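You operate a simulated robot arm through the tools that you are given. There is no shell and no other tool. Be economical: measure what you need, move in short steps, check, and stop when the job is done.

Carry out the task below with a simulated robot arm. There is one attempt and no reset: what you move stays moved.

TASK
Swap the silver bolt in the cream boss for the blue bolt and pull it tight.
Fine: hang the old bolt in the green rack; use the orange spanner and lay it back.
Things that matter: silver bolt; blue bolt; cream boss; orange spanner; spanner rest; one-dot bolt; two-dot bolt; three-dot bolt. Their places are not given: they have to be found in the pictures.

It is judged by the outcome, as a careful person would: the job done as asked, and still so three seconds after it is handed in. It fails if anything else is knocked over, pushed out of place, dropped, spilled or broken.

THE ROBOT
A 6-joint arm with a two-finger parallel gripper, fixed in place. Base frame: the origin is at the foot of the arm, x ahead of it, y to its left, z up; the work surface is at about z = 870. Readings come in mm, degrees, newtons and seconds.
With the tool pointing down near the work surface it reaches from about 240 to 640 mm from the base axis. Its first joint turns from -66.0 to 66.0 degrees. Payload 2.7 kg.
Tool frame: the origin (TCP) lies between the finger pads and is the grasp point; the fingertips stand 23 mm ahead of it; z points along the fingers, y is the line along which they close. The gripper opens to 94 mm. The fingers are 38 mm wide and 10 mm thick; the gripper's body (54 by 96 mm) begins 39 mm behind the TCP.
Orientation is told as [roll, pitch, yaw] about the base's x, y, z axes, in that order, counted from this pose: with the fingers straight down and closing along the base's y, the tool's x points along the base's -x, its y along +y and its z along -z.

THE INTERFACE
- The arm moves only by the tool arm_command. Its argument "deltas" is a list of rows, each a list of 7 numbers: the shift along the base's x, y, z in mm, then the turn, a rotation vector about the base's x, y, z in degrees, then the finger opening in mm, from 0 to 94. In form: [[tx, ty, tz, wx, wy, wz, jaw], ...]. A call has 1 to 20 rows; each row shifts and turns the commanded pose from where the row before left it. A row lasts 0.2 s, in which the tool goes at most 50 mm and 8.6 degrees; a call with a longer step from one row to the next is refused whole, and so is a gripper value outside its range. A pose out of reach is approached as far as the arm can. The call stops where the force on the tool passes 40 N (or 10 N more than at its start, if that is more) or the arm is blocked; 0.2 s more then pass. The fingers move at their own pace (about 45 mm/s each) and stop on an object; they squeeze with about 29 N. The grip force told is the motor's: it shows also when the fingers shut on nothing. Time passes only in rows, and 0.2 s behind the last, so rows that do not move let the fingers close. The reply holds the time, the measured pose of the TCP, the force on the tool along the base axes, the opening and the grip force, in the units named above and with some noise, and new pictures: "show" is both (left out), scene, wrist or none.
- Cameras (640 x 400 px; columns grow to the right, rows downward): "scene" is fixed at [66.7, -423.7, 1414.4]; the picture's right is [0.85, -0.52, 0.00], its down [-0.26, -0.43, -0.87] and it looks along [0.45, 0.74, -0.50] (base axes); focal length 310 px, centre (320, 200). "wrist" rides on the gripper at [-39, 0, -44] in the tool frame; the picture's right is [0.00, -1.00, 0.00], its down [0.97, 0.00, -0.24] and it looks along [0.24, 0.00, 0.97] (tool axes); focal length 218 px, centre (320, 200).
- probe_pixels(camera, pixels): for up to 12 pixels [column, row] of the newest picture of that camera ("zoom" is the newest enlarged one), the place [x, y, z] in the base frame of the surface seen there, good to about 2 mm. No time passes.
- zoom(camera, box): a new picture of the part [left, top, right, bottom] of that camera's present view, enlarged. No time passes.
- job_done(): hands the job in; it is judged then, once.

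Go step by step. Measure first, check grasps and placings, and put right what went wrong. The budget is 80 turns and 150 pictures, counting those below and the enlarged ones. Unless the task says otherwise, let go and move clear before handing in, and close with one line.

The tools are called after "Request:" by a JSON object that holds its "fn" and its "kwargs". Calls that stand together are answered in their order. arm_command: Moves the arm, as the interface text tells. Its arguments: {"type":"object","properties":{"deltas":{"type":"array"},"show":{"type":"string","enum":["both","scene","wrist","none"]}},"required":["deltas"]} The other tools are called the same way: probe_pixels (camera, pixels) gives the place of the surface under pixels of a picture; zoom (camera, box) takes an enlarged picture of a part of a camera's view; job_done () hands the job in.

At the start:

```text
clock: 0.0
eef_pos: [340.5, -84.8, 1275.7]
tool_rot: [0.0, 0.0, -0.1]
ft_force: [0.0, 0.7, 0.0]
width: 93.8
grasp_force: 0.1
```

scene: 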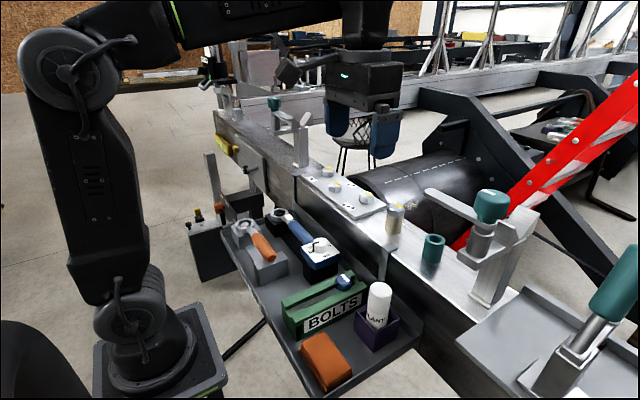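
wrist: 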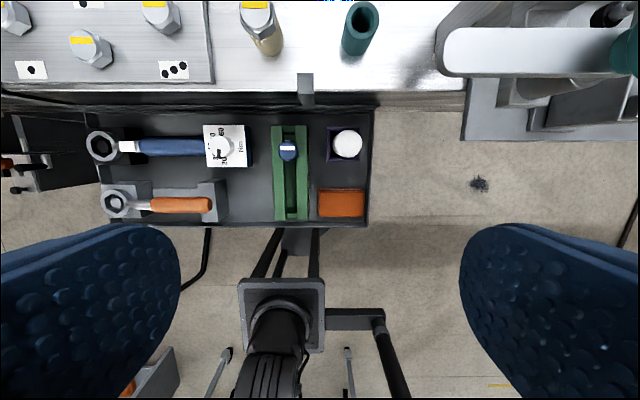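

The pictures show a tray with an orange spanner, a blue torque-type spanner, a green rack with the blue bolt, and a cream boss with a silver bolt near wrist (260,25). I'll zoom in to measure first.

Request:
{"fn": "zoom", "kwargs": {"camera": "wrist", "box": [80, 90, 400, 240]}}

Request:
{"fn": "zoom", "kwargs": {"camera": "scene", "box": [220, 150, 460, 300]}}

Request:
{"fn": "zoom", "kwargs": {"camera": "wrist", "box": [0, 0, 400, 100]}}

Request:
{"fn": "probe_pixels", "kwargs": {"camera": "wrist", "pixels": [[255, 18], [270, 45], [288, 150], [288, 205], [288, 130], [115, 203], [180, 205], [205, 205], [145, 205], [102, 146], [345, 145], [250, 215]]}}

Request:
{"fn": "probe_pixels", "kwargs": {"camera": "scene", "pixels": [[397, 207], [393, 228], [344, 277], [312, 300], [242, 230], [262, 247], [285, 215], [433, 240], [390, 245], [410, 250], [360, 195], [270, 270]]}}

```text
2.00 times, centred on (240, 165) of wrist
```

zoom: 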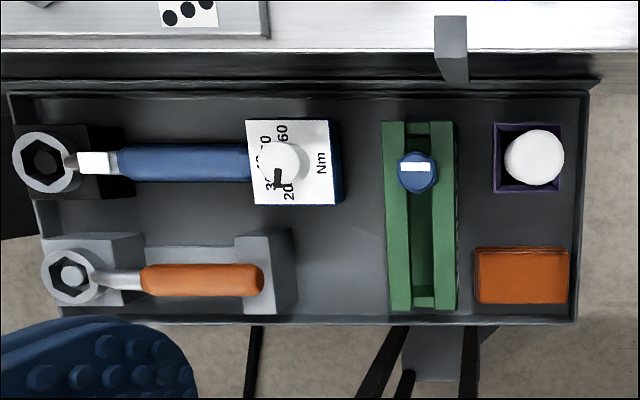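

```text
2.67 times, centred on (340, 225) of scene
```

zoom: 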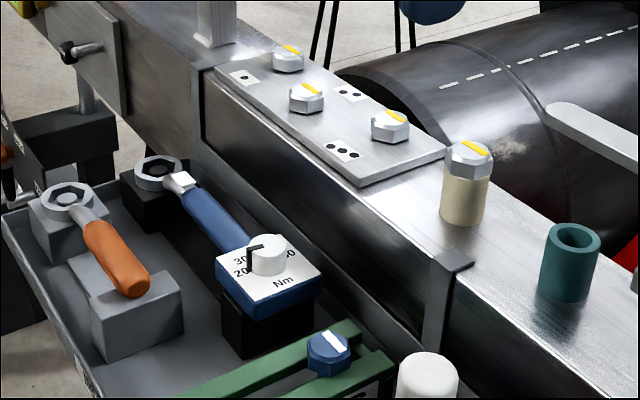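

```text
1.60 times, centred on (200, 50) of wrist
```

zoom: 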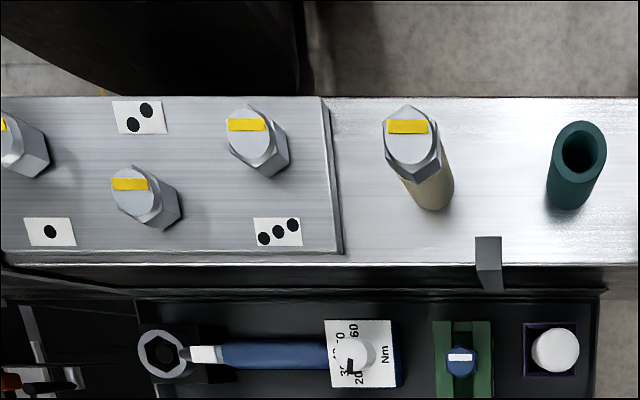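

```text
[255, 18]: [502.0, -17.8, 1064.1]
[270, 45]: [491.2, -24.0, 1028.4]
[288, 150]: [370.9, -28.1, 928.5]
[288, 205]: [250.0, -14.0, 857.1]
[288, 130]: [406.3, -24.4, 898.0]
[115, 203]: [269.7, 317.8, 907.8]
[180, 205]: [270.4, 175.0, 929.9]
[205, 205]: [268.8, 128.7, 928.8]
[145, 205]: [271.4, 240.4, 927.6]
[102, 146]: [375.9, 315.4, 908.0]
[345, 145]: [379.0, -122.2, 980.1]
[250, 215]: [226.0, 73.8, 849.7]
```

```text
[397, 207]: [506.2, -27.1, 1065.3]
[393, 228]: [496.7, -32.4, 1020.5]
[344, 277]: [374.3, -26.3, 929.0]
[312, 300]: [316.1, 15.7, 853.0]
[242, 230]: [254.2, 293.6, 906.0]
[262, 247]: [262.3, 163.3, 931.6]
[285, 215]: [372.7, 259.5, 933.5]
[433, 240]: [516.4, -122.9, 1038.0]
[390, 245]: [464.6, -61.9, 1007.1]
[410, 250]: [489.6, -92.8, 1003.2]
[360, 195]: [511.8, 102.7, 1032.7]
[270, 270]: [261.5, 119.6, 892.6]
```

The bolt in the boss is at about (502,-20), top z 1064. The orange spanner lies along y at x≈270, ring at y≈310, handle top z≈930. I'll turn the tool +90° above the handle and look from nearer.

Request:
{"fn": "arm_command", "kwargs": {"deltas": [[-6.4, 22.3, -12, 0, 0, 8.2, 94], [-6.4, 22.3, -12, 0, 0, 8.2, 94], [-6.4, 22.3, -12, 0, 0, 8.2, 94], [-6.4, 22.3, -12, 0, 0, 8.2, 94], [-6.4, 22.3, -12, 0, 0, 8.2, 94], [-6.4, 22.3, -12, 0, 0, 8.2, 94], [-6.4, 22.3, -12, 0, 0, 8.2, 94], [-6.4, 22.3, -12, 0, 0, 8.2, 94], [-6.4, 22.3, -12, 0, 0, 8.2, 94], [-6.4, 22.3, -12, 0, 0, 8.2, 94], [-6.4, 22.3, -12, 0, 0, 8.1, 94], [0, 0, 0, 0, 0, 0, 94]]}}

Request:
{"fn": "probe_pixels", "kwargs": {"camera": "scene", "pixels": [[430, 195], [470, 215], [491, 200], [525, 220], [500, 270], [383, 263], [334, 187], [328, 172], [366, 198], [375, 300], [325, 360], [320, 245]]}}

```text
clock: 2.6
eef_pos: [270.8, 160.9, 1144.4]
tool_rot: [0.0, 0.0, 90.2]
ft_force: [-0.7, -0.4, 0.7]
width: 94.1
grasp_force: 0.0
```

scene: 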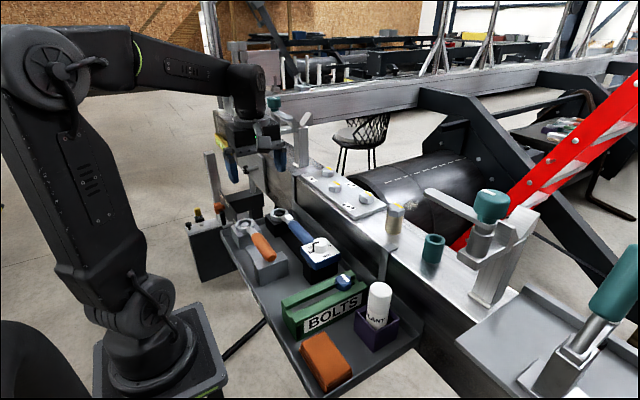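
wrist: 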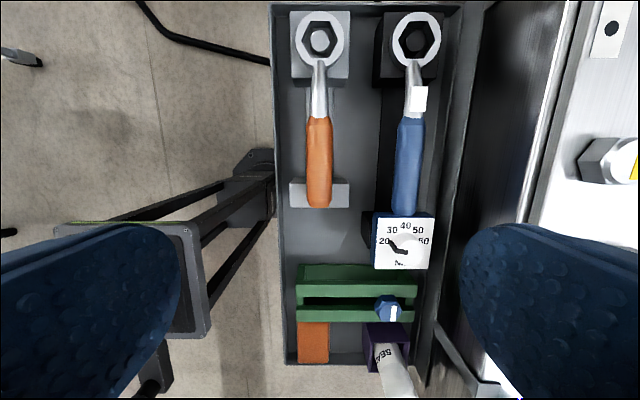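

```text
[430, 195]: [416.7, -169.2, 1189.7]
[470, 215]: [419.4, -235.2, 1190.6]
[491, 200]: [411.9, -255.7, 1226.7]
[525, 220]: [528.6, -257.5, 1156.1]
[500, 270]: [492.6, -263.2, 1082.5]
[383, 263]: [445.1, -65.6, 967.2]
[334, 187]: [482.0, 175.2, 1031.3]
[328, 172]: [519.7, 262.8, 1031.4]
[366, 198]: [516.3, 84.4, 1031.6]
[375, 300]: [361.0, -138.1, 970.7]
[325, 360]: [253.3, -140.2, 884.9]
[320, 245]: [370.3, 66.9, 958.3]
```

The spanner is seen end-on in the wrist view: ring at (319,40), handle (319,165). I'll probe details of spanner, rest and the dot bolts.

Request:
{"fn": "probe_pixels", "kwargs": {"camera": "wrist", "pixels": [[319, 18], [319, 40], [298, 40], [341, 40], [319, 80], [319, 125], [319, 165], [319, 200], [306, 165], [332, 165], [300, 72], [300, 195]]}}

Request:
{"fn": "zoom", "kwargs": {"camera": "wrist", "box": [270, 0, 450, 112]}}

Request:
{"fn": "zoom", "kwargs": {"camera": "scene", "box": [300, 150, 460, 250]}}

Request:
{"fn": "zoom", "kwargs": {"camera": "scene", "box": [220, 200, 300, 280]}}

```text
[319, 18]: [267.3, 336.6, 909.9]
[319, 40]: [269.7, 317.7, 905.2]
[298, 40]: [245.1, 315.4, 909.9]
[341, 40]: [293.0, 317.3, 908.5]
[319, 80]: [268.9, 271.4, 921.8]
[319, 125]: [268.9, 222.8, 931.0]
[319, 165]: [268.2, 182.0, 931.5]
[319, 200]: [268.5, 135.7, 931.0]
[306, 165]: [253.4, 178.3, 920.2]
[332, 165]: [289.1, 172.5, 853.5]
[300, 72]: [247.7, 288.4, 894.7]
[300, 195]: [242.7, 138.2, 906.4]
```

```text
3.56 times, centred on (360, 56) of wrist
```

zoom: 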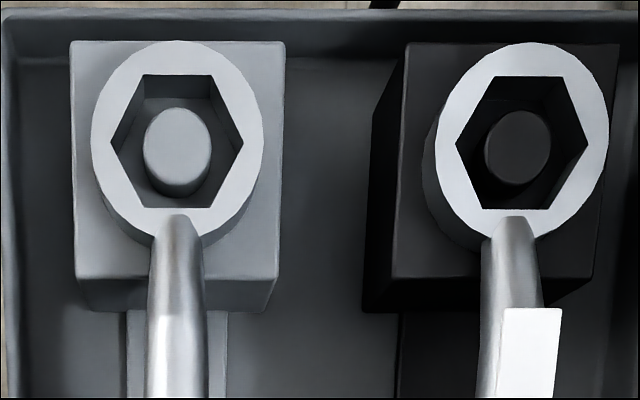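

```text
4.00 times, centred on (380, 200) of scene
```

zoom: 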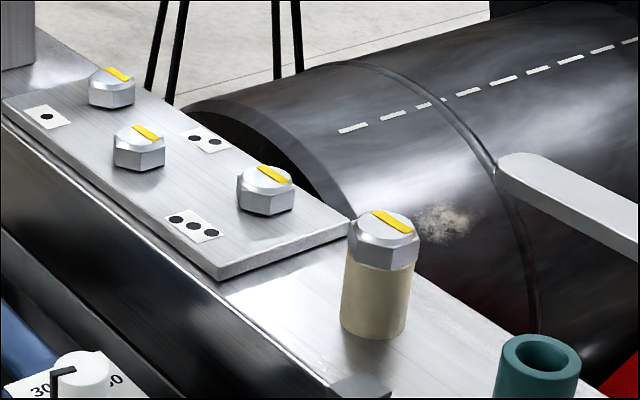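

```text
5.00 times, centred on (260, 240) of scene
```

zoom: 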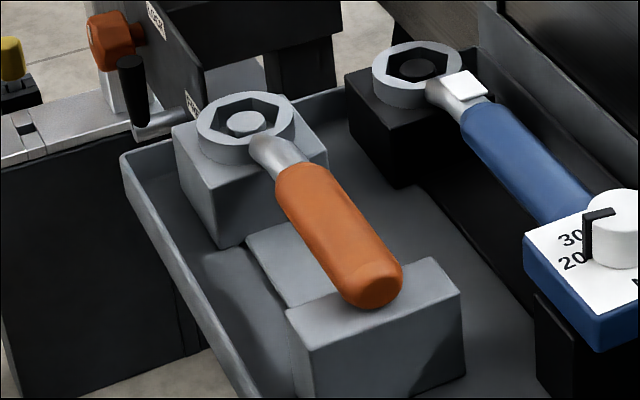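

The ring centre is at about (269.5,315), hex about 36 mm across flats with flats facing the handle. I'll check the tray rim, then go down with a reduced opening to grasp the handle at y≈180.

Request:
{"fn": "probe_pixels", "kwargs": {"camera": "wrist", "pixels": [[276, 165], [281, 165], [290, 165], [345, 165], [395, 165]]}}

Request:
{"fn": "arm_command", "kwargs": {"deltas": [[-0.5, 4, -35, 0, 0, -0.2, 60], [-0.5, 4, -40, 0, 0, 0, 60], [-0.5, 4, -40, 0, 0, 0, 60], [-0.5, 4, -40, 0, 0, 0, 60], [0, 3, -25, 0, 0, 0, 60], [0, 0, 0, 0, 0, 0, 60]]}}

```text
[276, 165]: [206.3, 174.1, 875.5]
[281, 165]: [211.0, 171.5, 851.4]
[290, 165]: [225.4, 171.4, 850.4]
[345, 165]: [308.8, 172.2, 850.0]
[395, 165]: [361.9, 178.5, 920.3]
```

```text
clock: 4.0
eef_pos: [269.0, 180.5, 961.7]
tool_rot: [0.0, 0.0, 89.9]
ft_force: [-0.2, -0.3, 0.0]
width: 60.3
grasp_force: 0.0
```

scene: 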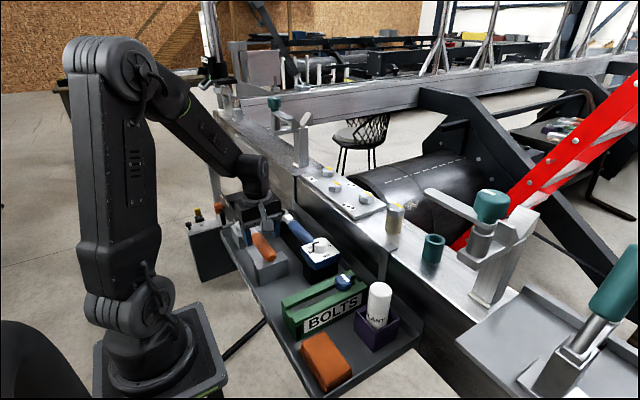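
wrist: 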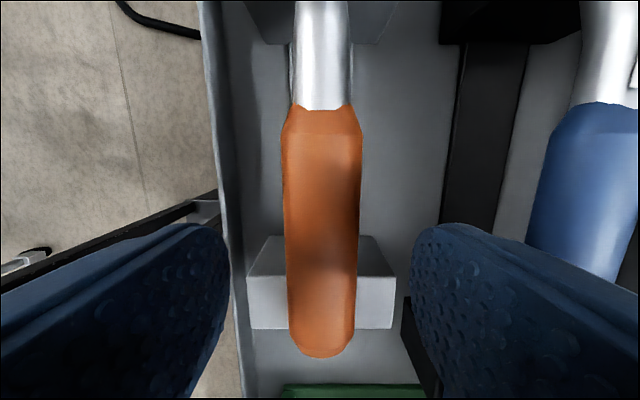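

The handle runs midway between the fingers (columns 285–360). I'll go down to z≈918 and close.

Request:
{"fn": "arm_command", "kwargs": {"deltas": [[0, 0, -22, 0, 0, 0, 60], [0, 0, -21, 0, 0, 0, 60], [0, 0, 0, 0, 0, 0, 20], [0, 0, 0, 0, 0, 0, 0], [0, 0, 0, 0, 0, 0, 0], [0, 0, 0, 0, 0, 0, 0]]}}

```text
clock: 5.4
eef_pos: [267.3, 179.3, 920.2]
tool_rot: [0.1, 0.0, 89.8]
ft_force: [-0.2, 0.7, -0.5]
width: 30.0
grasp_force: 28.6
```

scene: 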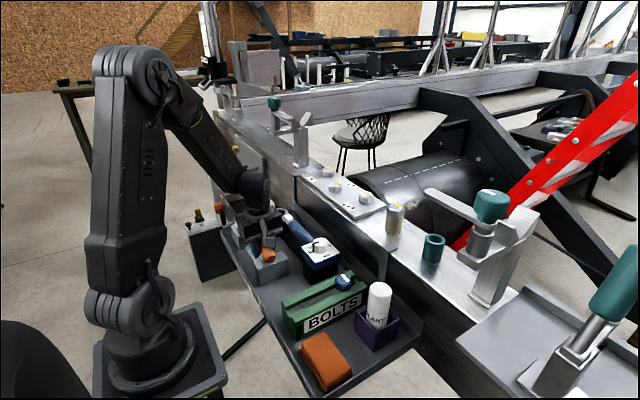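
wrist: 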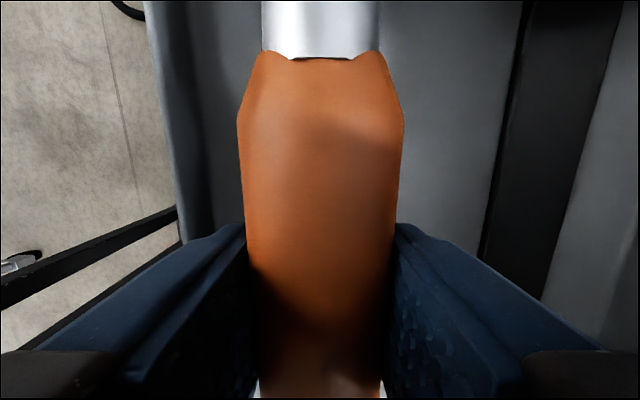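

The handle is held (30 mm, 28.6 N). I'll lift straight up 60 mm and check whether it sags.

Request:
{"fn": "arm_command", "kwargs": {"deltas": [[0, 0, 10, 0, 0, 0, 0], [0, 0, 20, 0, 0, 0, 0], [0, 0, 30, 0, 0, 0, 0], [0, 0, 40, 0, 0, 0, 0], [0, 0, 40, 0, 0, 0, 0], [0, 0, 0, 0, 0, 0, 0]]}}

Request:
{"fn": "zoom", "kwargs": {"camera": "scene", "box": [200, 160, 320, 280]}}

```text
clock: 6.8
eef_pos: [267.0, 178.5, 1058.6]
tool_rot: [0.0, 0.0, 90.0]
ft_force: [0.0, -0.4, -2.4]
width: 30.1
grasp_force: 28.9
```

scene: 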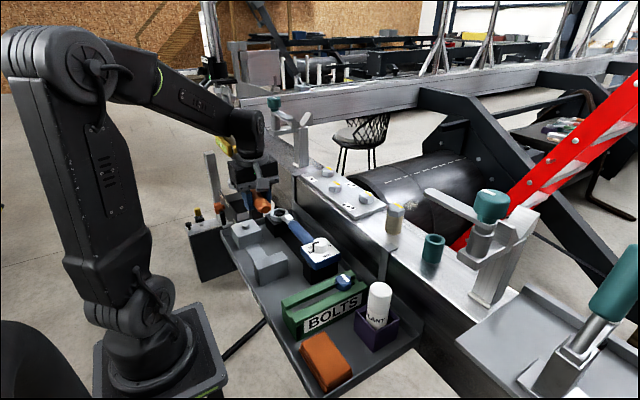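
wrist: 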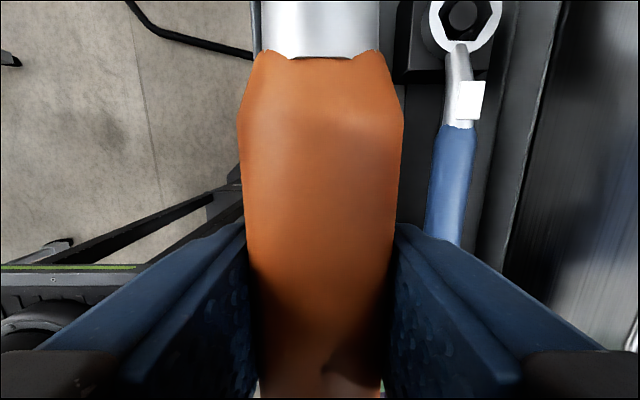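

```text
3.33 times, centred on (260, 220) of scene
```

zoom: 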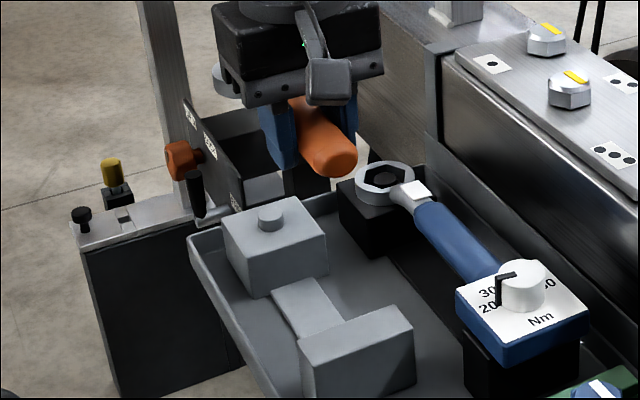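

The spanner is held level, the ring peg is clear. I'll raise further and swing the spanner to yaw 0 beside the boss so that the bolt can be seen to the right of the handle.

Request:
{"fn": "arm_command", "kwargs": {"deltas": [[0, 0, 40, 0, 0, 0, 0], [0, 0, 40, 0, 0, 0, 0], [0, 0, 39, 0, 0, 0, 0], [13.8, -10.9, 0, 0, 0, -8.2, 0], [13.8, -10.9, 0, 0, 0, -8.2, 0], [13.8, -10.9, 0, 0, 0, -8.2, 0], [13.8, -10.9, 0, 0, 0, -8.2, 0], [13.8, -10.9, 0, 0, 0, -8.2, 0], [13.8, -10.9, 0, 0, 0, -8.2, 0], [13.8, -10.9, 0, 0, 0, -8.2, 0], [13.8, -10.9, 0, 0, 0, -8.2, 0], [13.8, -10.9, 0, 0, 0, -8.2, 0], [13.8, -10.9, 0, 0, 0, -8.2, 0], [13.9, -10.5, 0, 0, 0, -7.8, 0], [0, 0, 0, 0, 0, 0, 0]]}}

Request:
{"fn": "zoom", "kwargs": {"camera": "wrist", "box": [390, 20, 550, 120]}}

```text
clock: 10.0
eef_pos: [421.5, 60.9, 1180.1]
tool_rot: [0.1, 0.1, -0.1]
ft_force: [-1.0, 0.7, -2.9]
width: 29.8
grasp_force: 29.3
```

scene: 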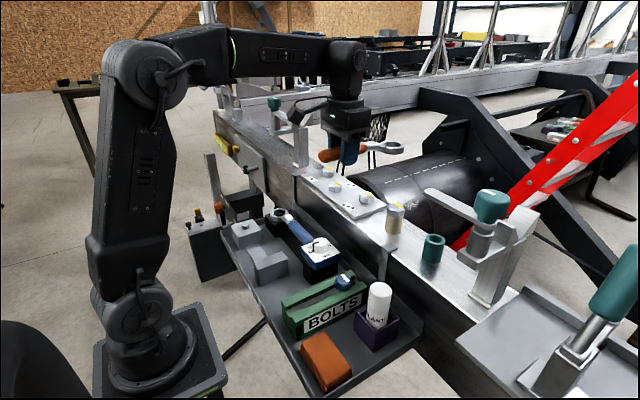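
wrist: 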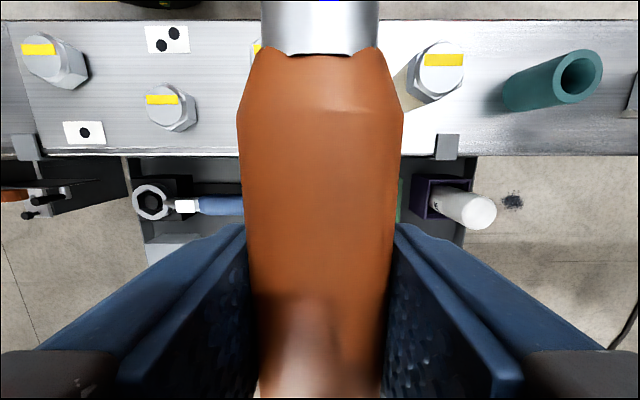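

```text
4.00 times, centred on (470, 70) of wrist
```

zoom: 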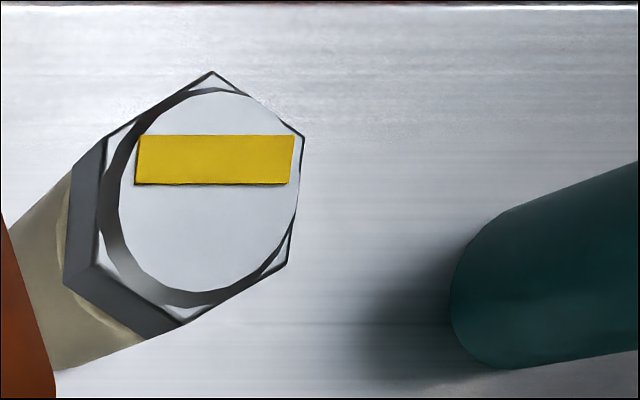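

The head's vertices give a bolt centre of about (508.5,-20.5), hex vertices along ±x, so the spanner must come in at yaw ±30°. I'll verify the ring position in hand with the scene camera.

Request:
{"fn": "zoom", "kwargs": {"camera": "scene", "box": [310, 110, 430, 185]}}

Request:
{"fn": "probe_pixels", "kwargs": {"camera": "scene", "pixels": [[364, 147], [372, 150], [398, 145], [383, 143], [383, 153], [403, 149], [355, 149], [325, 156]]}}

```text
5.33 times, centred on (370, 148) of scene
```

zoom: 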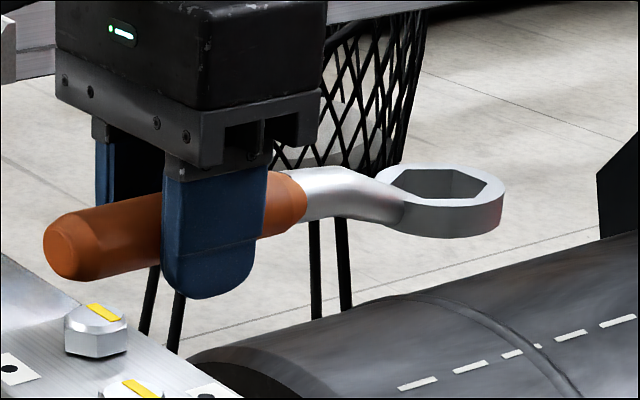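

```text
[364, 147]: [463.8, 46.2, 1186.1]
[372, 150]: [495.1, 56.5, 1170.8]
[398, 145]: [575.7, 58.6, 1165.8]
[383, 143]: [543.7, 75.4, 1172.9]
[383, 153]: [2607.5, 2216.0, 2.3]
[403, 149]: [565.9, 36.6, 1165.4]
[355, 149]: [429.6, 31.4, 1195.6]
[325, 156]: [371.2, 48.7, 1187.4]
```

The ring in hand is near (556,58.5), as expected (136 mm ahead of the TCP). I'll place it above the bolt at yaw -30°.

Request:
{"fn": "arm_command", "kwargs": {"deltas": [[-7.1, -2.8, -10, 0, 0, -7.5, 0], [-7.1, -2.8, -15, 0, 0, -7.5, 0], [-7.1, -2.8, -20, 0, 0, -7.5, 0], [-7.2, -2.8, -24.7, 0, 0, -7.5, 0], [0, 0, 0, 0, 0, 0, 0]]}}

Request:
{"fn": "zoom", "kwargs": {"camera": "scene", "box": [330, 160, 450, 235]}}

```text
clock: 11.2
eef_pos: [391.8, 48.4, 1110.0]
tool_rot: [0.0, 0.0, -30.1]
ft_force: [1.0, 0.1, -2.5]
width: 30.4
grasp_force: 28.7
```

scene: 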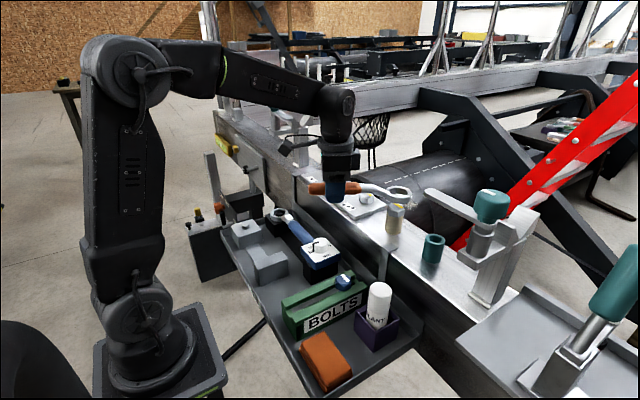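
wrist: 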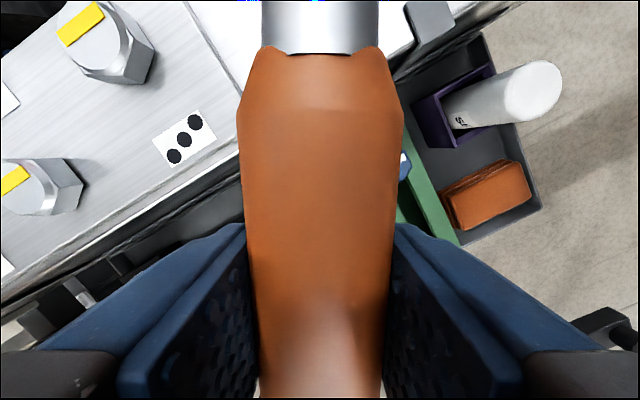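

```text
5.33 times, centred on (390, 198) of scene
```

zoom: 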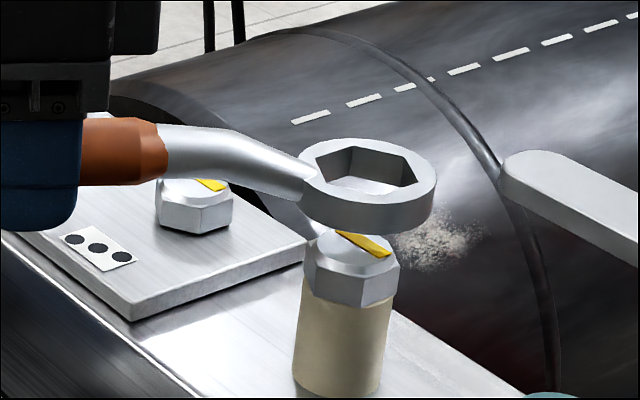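

The ring sits over the head with an offset of perhaps 1–2 mm to picture-right. I'll correct (-1,+0.5) and lower gently in small steps, watching the force.

Request:
{"fn": "arm_command", "kwargs": {"deltas": [[-1, 0.5, -10, 0, 0, 0, 0], [0, 0, -8, 0, 0, 0, 0], [0, 0, -4, 0, 0, 0, 0], [0, 0, -4, 0, 0, 0, 0], [0, 0, -4, 0, 0, 0, 0], [0, 0, -3, 0, 0, 0, 0], [0, 0, 0, 0, 0, 0, 0]], "show": "scene"}}

Request:
{"fn": "zoom", "kwargs": {"camera": "scene", "box": [330, 160, 450, 235]}}

```text
clock: 12.8
eef_pos: [391.6, 51.5, 1077.1]
tool_rot: [0.0, -0.2, -30.0]
ft_force: [6.1, -10.4, -0.3]
width: 30.0
grasp_force: 29.2
```

scene: 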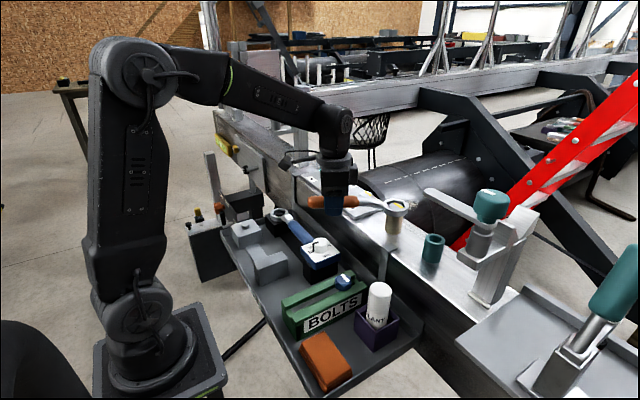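

```text
5.33 times, centred on (390, 198) of scene
```

zoom: 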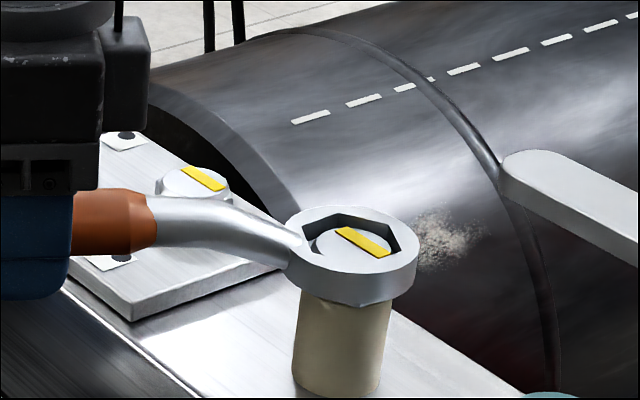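

The ring is seated round the head (yellow mark visible inside). I'll relieve the side load, seat 2 mm more, and pull counter-clockwise 10° as a first test.

Request:
{"fn": "arm_command", "kwargs": {"deltas": [[0.5, 1.7, -2, 0, 0, 0, 0], [0, 0, 0, 0, 0, 0, 0], [-5.6, -10.46, 0, 0, 0, 5, 0], [-4.66, -10.92, 0, 0, 0, 5, 0], [0, 0, 0, 0, 0, 0, 0]], "show": "scene"}}

Request:
{"fn": "zoom", "kwargs": {"camera": "scene", "box": [330, 160, 450, 235]}}

```text
clock: 14.0
eef_pos: [380.8, 28.9, 1075.7]
tool_rot: [0.0, 0.0, -20.0]
ft_force: [11.1, -11.8, -0.2]
width: 30.1
grasp_force: 28.7
```

scene: 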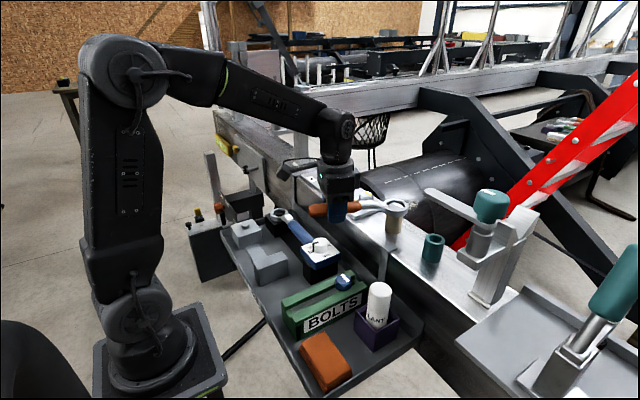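

```text
5.33 times, centred on (390, 198) of scene
```

zoom: 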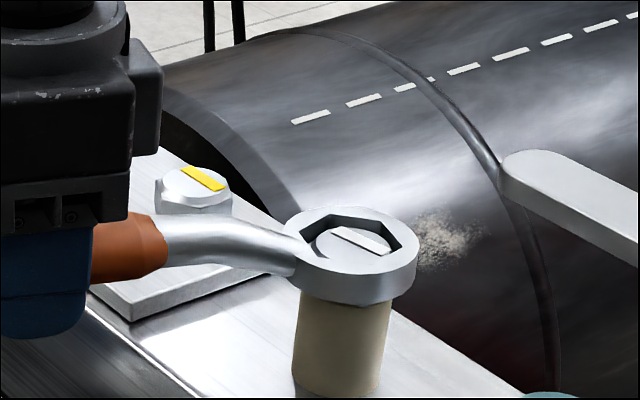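

The mark on the head went from yellow to white: the bolt is broken loose. I'll turn it on another 30° and read the force.

Request:
{"fn": "arm_command", "kwargs": {"deltas": [[-3.69, -11.27, 0, 0, 0, 5, 0], [-2.69, -11.56, 0, 0, 0, 5, 0], [-1.68, -11.74, 0, 0, 0, 5, 0], [-0.65, -11.85, 0, 0, 0, 5, 0], [0.39, -11.86, 0, 0, 0, 5, 0], [1.41, -11.78, 0, 0, 0, 5, 0], [0, 0, 0, 0, 0, 0, 0]], "show": "scene"}}

Request:
{"fn": "zoom", "kwargs": {"camera": "scene", "box": [330, 160, 450, 235]}}

```text
clock: 15.6
eef_pos: [372.4, -39.0, 1074.7]
tool_rot: [0.0, 0.0, 10.1]
ft_force: [10.6, -7.3, -7.4]
width: 30.9
grasp_force: 29.1
```

scene: 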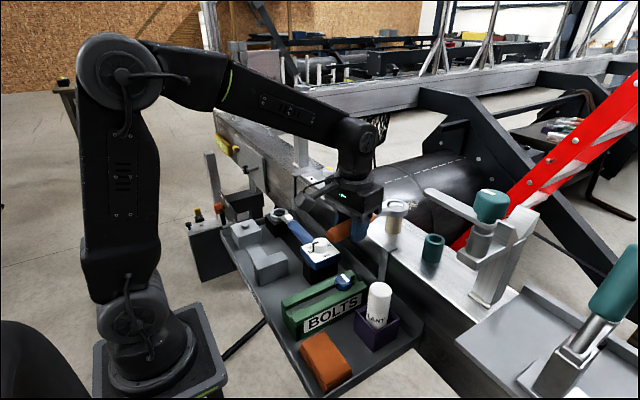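

```text
5.33 times, centred on (390, 198) of scene
```

zoom: 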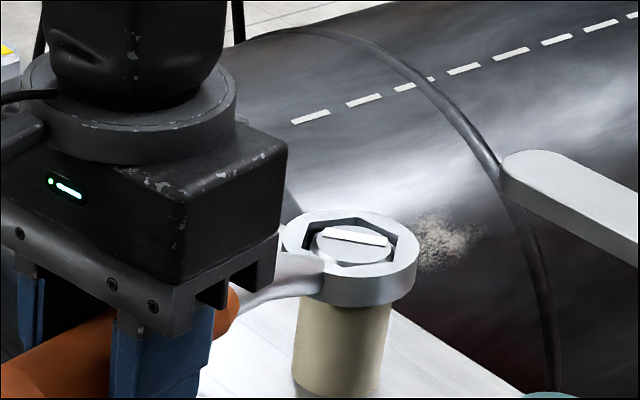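

The bolt turns with little force (mark white and rotated). I'll relieve the side load and lift the ring straight off.

Request:
{"fn": "arm_command", "kwargs": {"deltas": [[-1.2, 1.2, 0, 0, 0, -1, 0], [0, 0, 4, 0, 0, 0, 0], [0, 0, 6, 0, 0, 0, 0], [0, 0, 10, 0, 0, 0, 0], [0, 0, 20, 0, 0, 0, 0], [0, 0, 0, 0, 0, 0, 0]], "show": "scene"}}

Request:
{"fn": "zoom", "kwargs": {"camera": "scene", "box": [330, 160, 450, 235]}}

```text
clock: 17.0
eef_pos: [371.8, -38.1, 1115.6]
tool_rot: [0.1, 0.0, 9.0]
ft_force: [-0.4, -0.5, -3.9]
width: 30.3
grasp_force: 29.1
```

scene: 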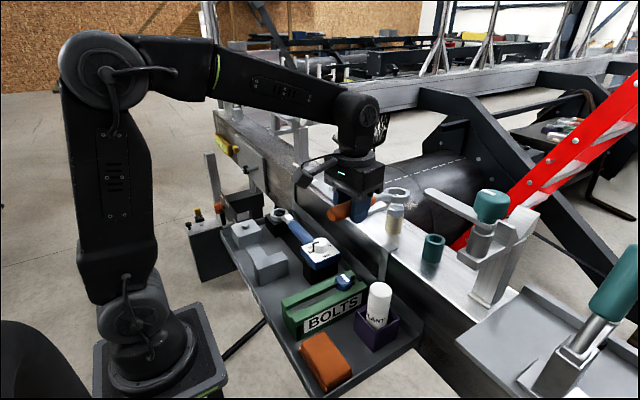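

```text
5.33 times, centred on (390, 198) of scene
```

zoom: 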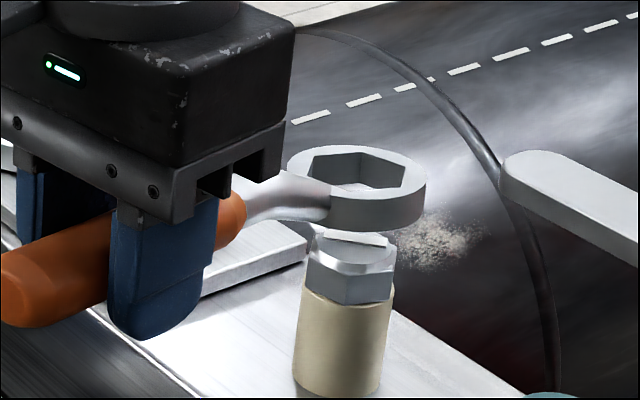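

The ring is off and the bolt stayed. I'll carry the spanner back above its rest (same grasp pose, yaw 89.8°).

Request:
{"fn": "arm_command", "kwargs": {"deltas": [[0, 0, 35, 0, 0, 0, 0], [0, 0, 40, 0, 0, 0, 0], [-10.45, 21.87, 0, 0, 0, 8.08, 0], [-10.45, 21.87, 0, 0, 0, 8.08, 0], [-10.45, 21.87, 0, 0, 0, 8.08, 0], [-10.45, 21.87, 0, 0, 0, 8.08, 0], [-10.45, 21.87, 0, 0, 0, 8.08, 0], [-10.45, 21.87, 0, 0, 0, 8.08, 0], [-10.45, 21.87, 0, 0, 0, 8.08, 0], [-10.45, 21.87, 0, 0, 0, 8.08, 0], [-10.45, 21.87, 0, 0, 0, 8.08, 0], [-10.45, 21.87, 0, 0, 0, 8.08, 0], [0, 0, -45, 0, 0, 0, 0], [0, 0, -45, 0, 0, 0, 0], [0, 0, -45, 0, 0, 0, 0], [0, 0, -45, 0, 0, 0, 0], [0, 0, -40, 0, 0, 0, 0], [0, 0, 0, 0, 0, 0, 0]], "show": "scene"}}

Request:
{"fn": "zoom", "kwargs": {"camera": "scene", "box": [200, 180, 320, 280]}}

```text
clock: 20.8
eef_pos: [269.7, 182.3, 968.3]
tool_rot: [0.0, 0.0, 89.9]
ft_force: [0.8, 0.1, -2.1]
width: 30.5
grasp_force: 29.2
```

scene: 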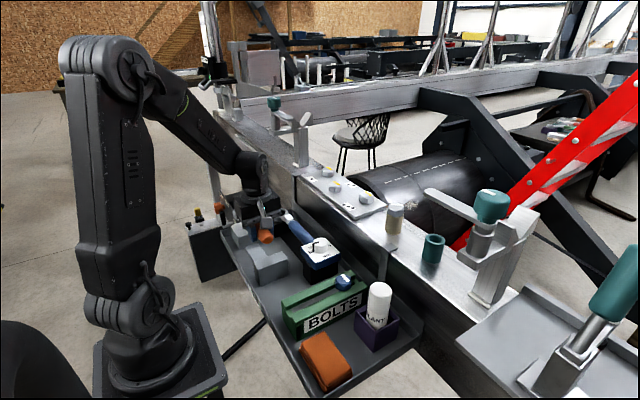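

```text
4.00 times, centred on (260, 230) of scene
```

zoom: 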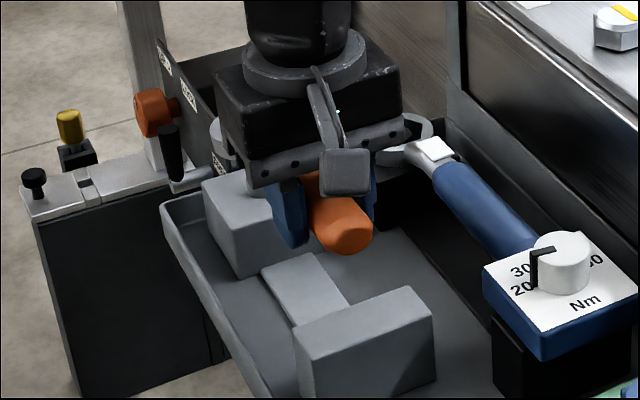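

The spanner is above its rest. I'll lower it gently to the height it came from.

Request:
{"fn": "arm_command", "kwargs": {"deltas": [[0, 0, -20, 0, 0, 0, 0], [0, 0, -15, 0, 0, 0, 0], [0, 0, -8, 0, 0, 0, 0], [0, 0, -4, 0, 0, 0, 0], [0, 0, -1.5, 0, 0, 0, 0], [0, 0, 0, 0, 0, 0, 0]], "show": "scene"}}

Request:
{"fn": "zoom", "kwargs": {"camera": "scene", "box": [200, 180, 320, 280]}}

```text
clock: 22.2
eef_pos: [269.2, 182.6, 920.4]
tool_rot: [-0.1, -0.1, 89.9]
ft_force: [1.6, 1.3, 3.5]
width: 30.2
grasp_force: 28.7
```

scene: 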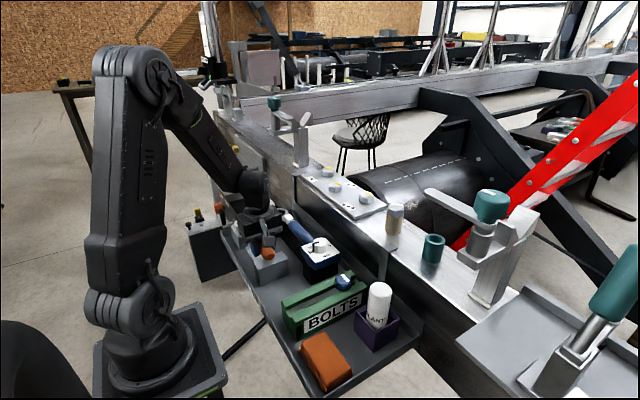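

```text
4.00 times, centred on (260, 230) of scene
```

zoom: 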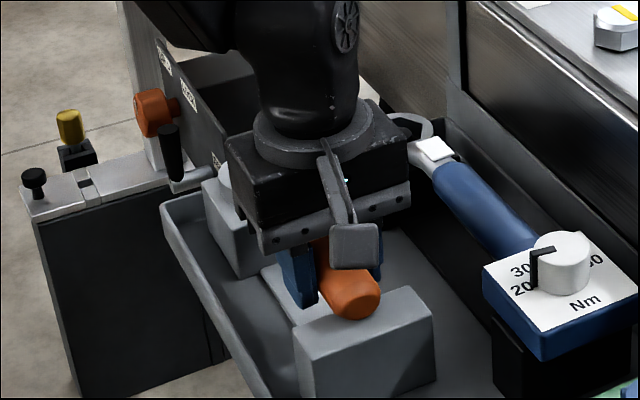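

It rests on its support (force reversed sign). I'll let go, rise and look at it.

Request:
{"fn": "arm_command", "kwargs": {"deltas": [[0, 0, 0, 0, 0, 0, 45], [0, 0, 0, 0, 0, 0, 58], [0, 0, 0, 0, 0, 0, 58], [0, 0, 20, 0, 0, 0, 58], [0, 0, 40, 0, 0, 0, 58], [0, 0, 45, 0, 0, 0, 60], [0, 0, 45, 0, 0, 0, 60], [0, 0, 45, 0, 0, 0, 60], [0, 0, 40, 0, 0, 0, 60]]}}

Request:
{"fn": "zoom", "kwargs": {"camera": "wrist", "box": [240, 0, 480, 220]}}

```text
clock: 24.2
eef_pos: [271.9, 178.8, 1158.5]
tool_rot: [0.1, -0.1, 89.9]
ft_force: [-0.7, 0.1, -0.2]
width: 60.4
grasp_force: 0.1
```

scene: 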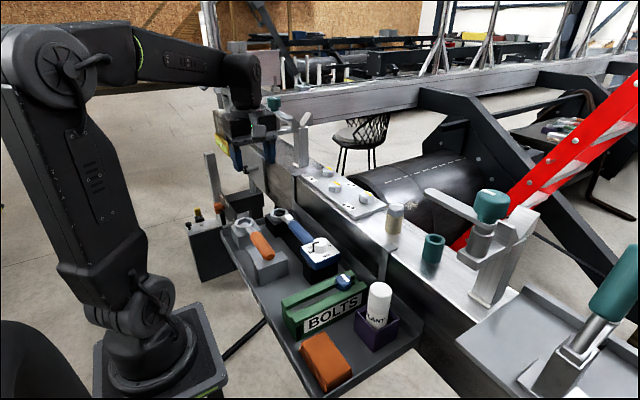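
wrist: 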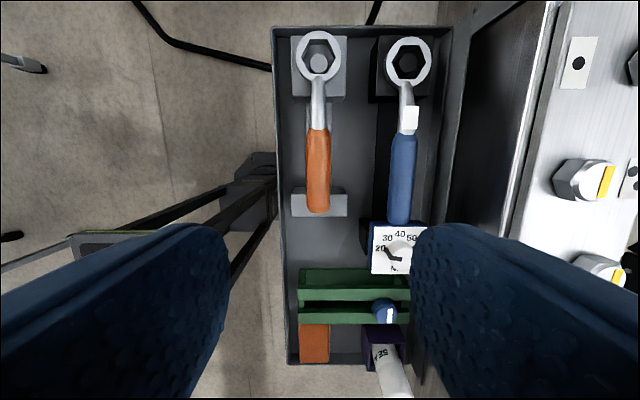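

```text
1.82 times, centred on (360, 110) of wrist
```

zoom: 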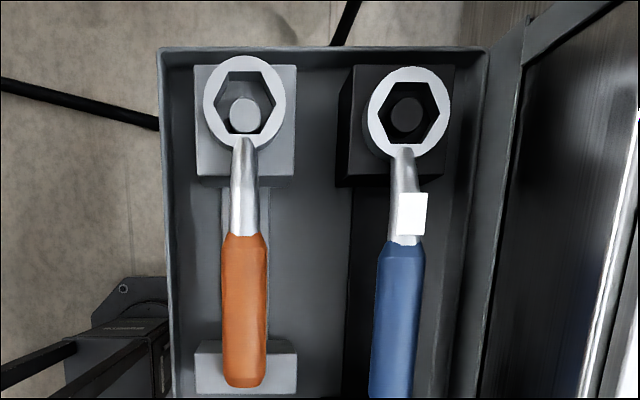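

The orange spanner lies on its rest, ring round the peg. Now I'll go above the boss to look at the silver bolt head.

Request:
{"fn": "arm_command", "kwargs": {"deltas": [[17.3, -18.1, 2.3, 0, 0, -8.16, 70], [17.3, -18.1, 2.3, 0, 0, -8.16, 70], [17.3, -18.1, 2.3, 0, 0, -8.16, 70], [17.3, -18.1, 2.3, 0, 0, -8.16, 70], [17.3, -18.1, 2.3, 0, 0, -8.16, 70], [17.3, -18.1, 2.3, 0, 0, -8.16, 70], [17.3, -18.1, 2.3, 0, 0, -8.16, 70], [17.3, -18.1, 2.3, 0, 0, -8.16, 70], [17.3, -18.1, 2.3, 0, 0, -8.16, 70], [17.3, -18.1, 2.3, 0, 0, -8.16, 70], [17.3, -18.1, 2.3, 0, 0, -8.2, 70], [0, 0, 0, 0, 0, 0, 70]]}}

Request:
{"fn": "zoom", "kwargs": {"camera": "wrist", "box": [240, 90, 400, 190]}}

```text
clock: 26.8
eef_pos: [460.2, -17.5, 1182.6]
tool_rot: [-0.1, 0.1, 0.0]
ft_force: [-0.5, -0.2, 0.2]
width: 69.9
grasp_force: 0.1
```

scene: 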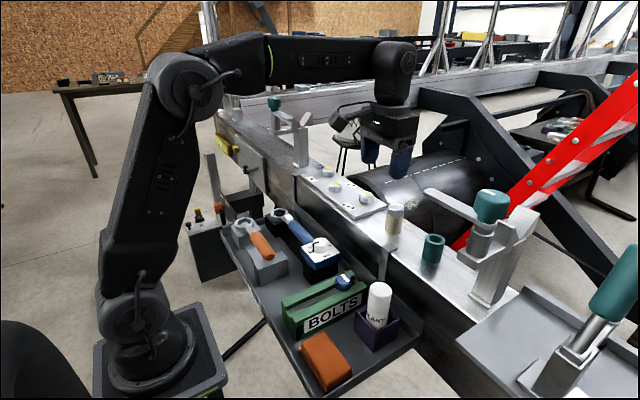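
wrist: 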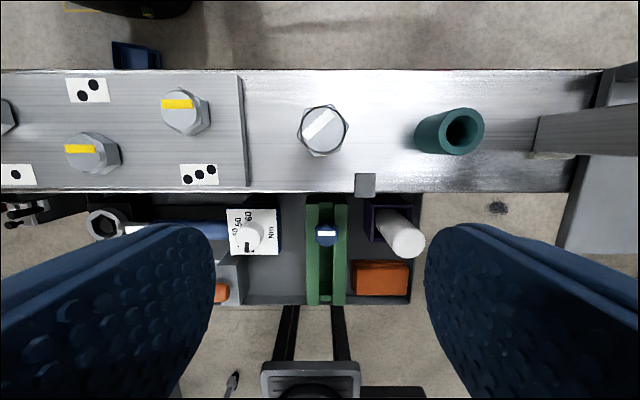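

```text
4.00 times, centred on (320, 140) of wrist
```

zoom: 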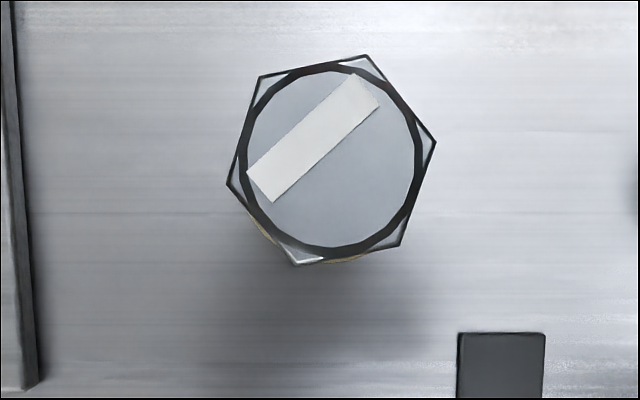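

The bolt centre reads about (508.5,-20); the hex has turned 40°, so flats suit a yaw of -20°. I'll measure the head's bottom height on the boss before gripping.

Request:
{"fn": "zoom", "kwargs": {"camera": "scene", "box": [360, 180, 440, 260]}}

Request:
{"fn": "probe_pixels", "kwargs": {"camera": "zoom", "pixels": [[280, 120], [290, 165], [290, 185], [285, 195], [285, 202], [285, 210], [285, 220], [265, 300], [285, 150]]}}

```text
5.00 times, centred on (400, 220) of scene
```

zoom: 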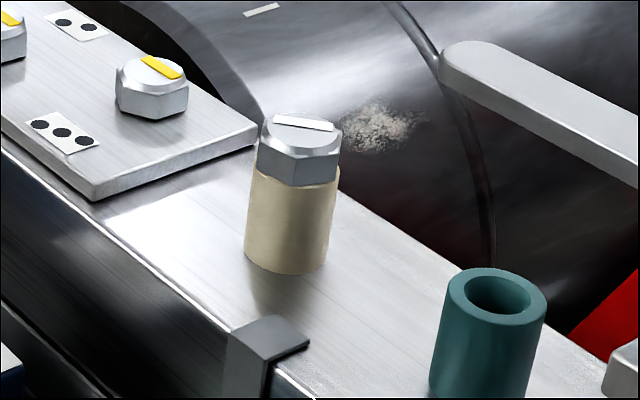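

```text
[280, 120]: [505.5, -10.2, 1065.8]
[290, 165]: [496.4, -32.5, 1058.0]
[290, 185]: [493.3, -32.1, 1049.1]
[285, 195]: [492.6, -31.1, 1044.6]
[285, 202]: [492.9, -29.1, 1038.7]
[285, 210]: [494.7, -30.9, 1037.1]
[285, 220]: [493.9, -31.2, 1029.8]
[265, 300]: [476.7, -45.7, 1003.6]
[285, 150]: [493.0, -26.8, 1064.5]
```

Head spans z≈1048–1066 on the boss. I'll bring the open fingers over it at yaw -19.8°, go down to TCP z 1073 (tips at 1050) and close.

Request:
{"fn": "arm_command", "kwargs": {"deltas": [[16.7, 0, -10, 0, 0, -6.6, 70], [16.7, 0, -20, 0, 0, -6.6, 70], [16.7, -0.4, -30, 0, 0, -6.6, 70], [0, 0, -20, 0, 0, 0, 70], [0, 0, -15, 0, 0, 0, 70], [0, 0, -13.8, 0, 0, 0, 70], [0, 0, 0, 0, 0, 0, 70]], "show": "both"}}

Request:
{"fn": "zoom", "kwargs": {"camera": "scene", "box": [340, 140, 460, 260]}}

```text
clock: 28.4
eef_pos: [509.3, -19.4, 1071.1]
tool_rot: [-0.1, -0.1, -19.7]
ft_force: [0.3, -0.2, 0.9]
width: 70.1
grasp_force: 0.1
```

scene: 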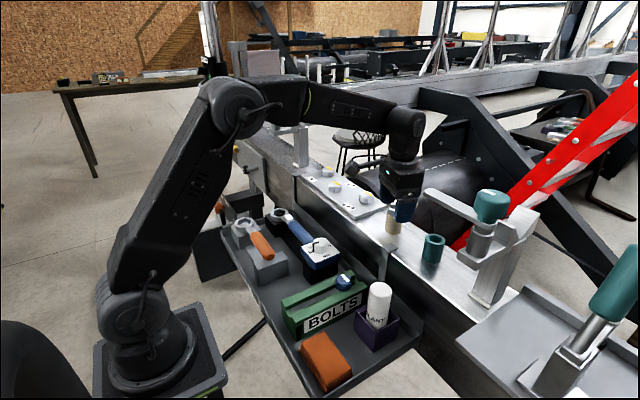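
wrist: 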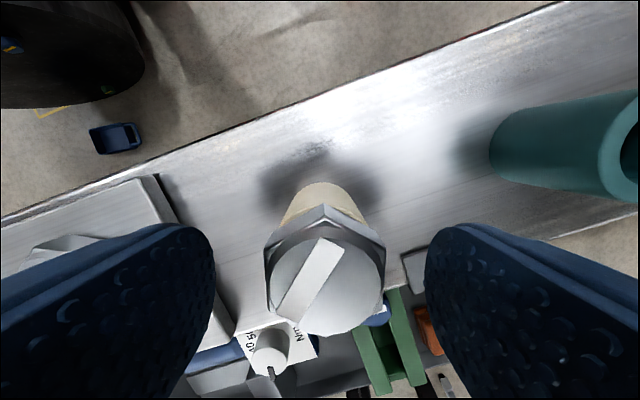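

```text
3.33 times, centred on (400, 200) of scene
```

zoom: 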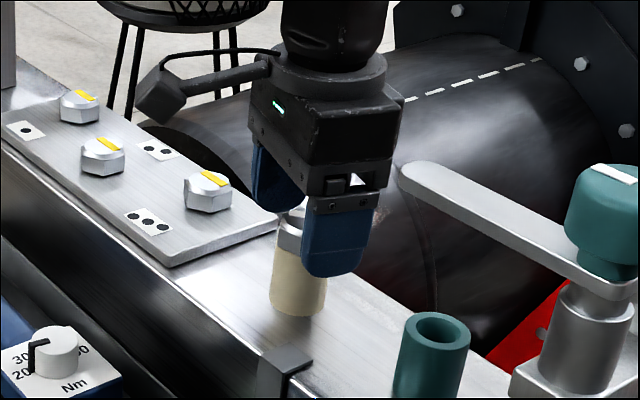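

The head is centred between the fingers. I'll close and unscrew 48°, watching force and torque.

Request:
{"fn": "arm_command", "kwargs": {"deltas": [[0, 0, 0, 0, 0, 0, 40], [0, 0, 0, 0, 0, 0, 20], [0, 0, 0, 0, 0, 0, 0], [0, 0, 0, 0, 0, 0, 0], [0, 0, 0, 0, 0, 8, 0], [0, 0, 0, 0, 0, 8, 0], [0, 0, 0, 0, 0, 8, 0], [0, 0, 0, 0, 0, 8, 0], [0, 0, 0, 0, 0, 8, 0], [0, 0, 0, 0, 0, 8, 0], [0, 0, 0, 0, 0, 0, 0]]}}

Request:
{"fn": "zoom", "kwargs": {"camera": "scene", "box": [360, 180, 440, 260]}}

```text
clock: 30.8
eef_pos: [508.4, -21.1, 1073.4]
tool_rot: [-0.1, 0.0, 28.4]
ft_force: [-1.7, -20.6, -6.6]
width: 33.3
grasp_force: 28.9
```

scene: 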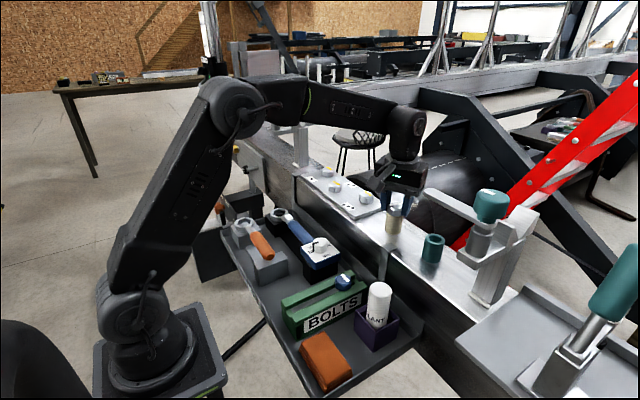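
wrist: 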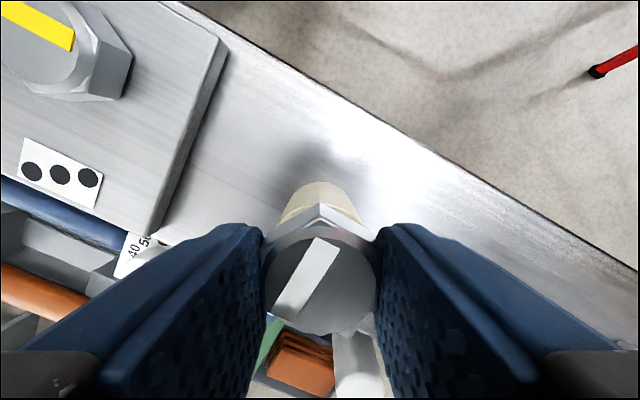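

```text
5.00 times, centred on (400, 220) of scene
```

zoom: 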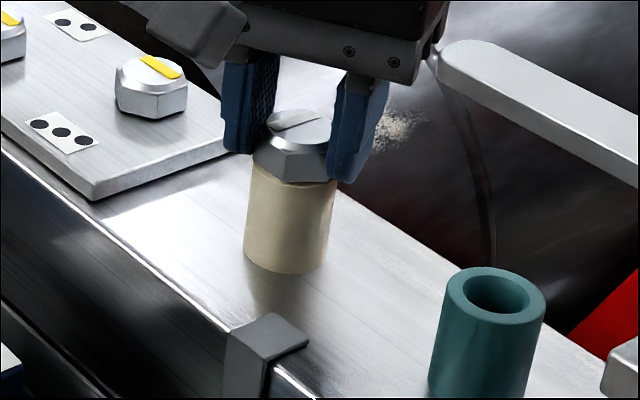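

The bolt turns with the fingers; the -20 N in y says the true centre lies a bit further in -y. I'll shift -1.5 mm and turn 48° more.

Request:
{"fn": "arm_command", "kwargs": {"deltas": [[0, -1.5, 0.5, 0, 0, 0, 0], [0, 0, 0, 0, 0, 8, 0], [0, 0, 0, 0, 0, 8, 0], [0, 0, 0, 0, 0, 8, 0], [0, 0, 0.5, 0, 0, 8, 0], [0, 0, 0, 0, 0, 8, 0], [0, 0, 0, 0, 0, 8, 0], [0, 0, 0, 0, 0, 0, 0]]}}

Request:
{"fn": "zoom", "kwargs": {"camera": "scene", "box": [360, 180, 440, 260]}}

```text
clock: 32.6
eef_pos: [510.2, -21.6, 1073.2]
tool_rot: [0.1, 0.0, 76.4]
ft_force: [9.6, -20.2, -15.0]
width: 33.4
grasp_force: 28.7
```

scene: 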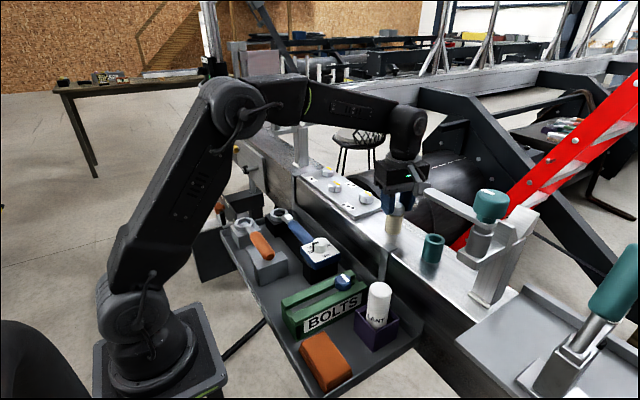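
wrist: 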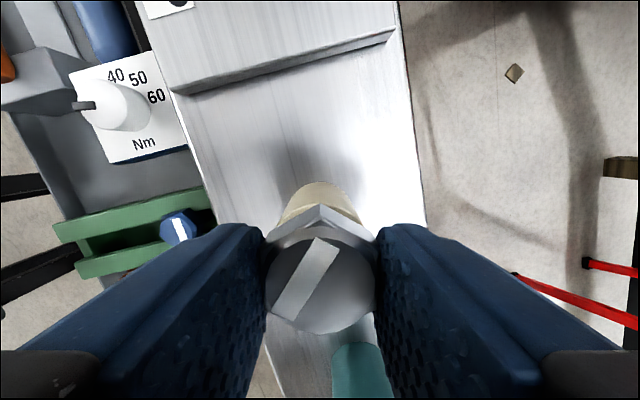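

```text
5.00 times, centred on (400, 220) of scene
```

zoom: 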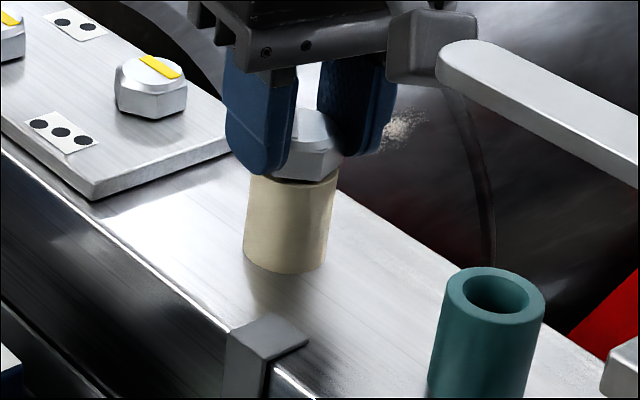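

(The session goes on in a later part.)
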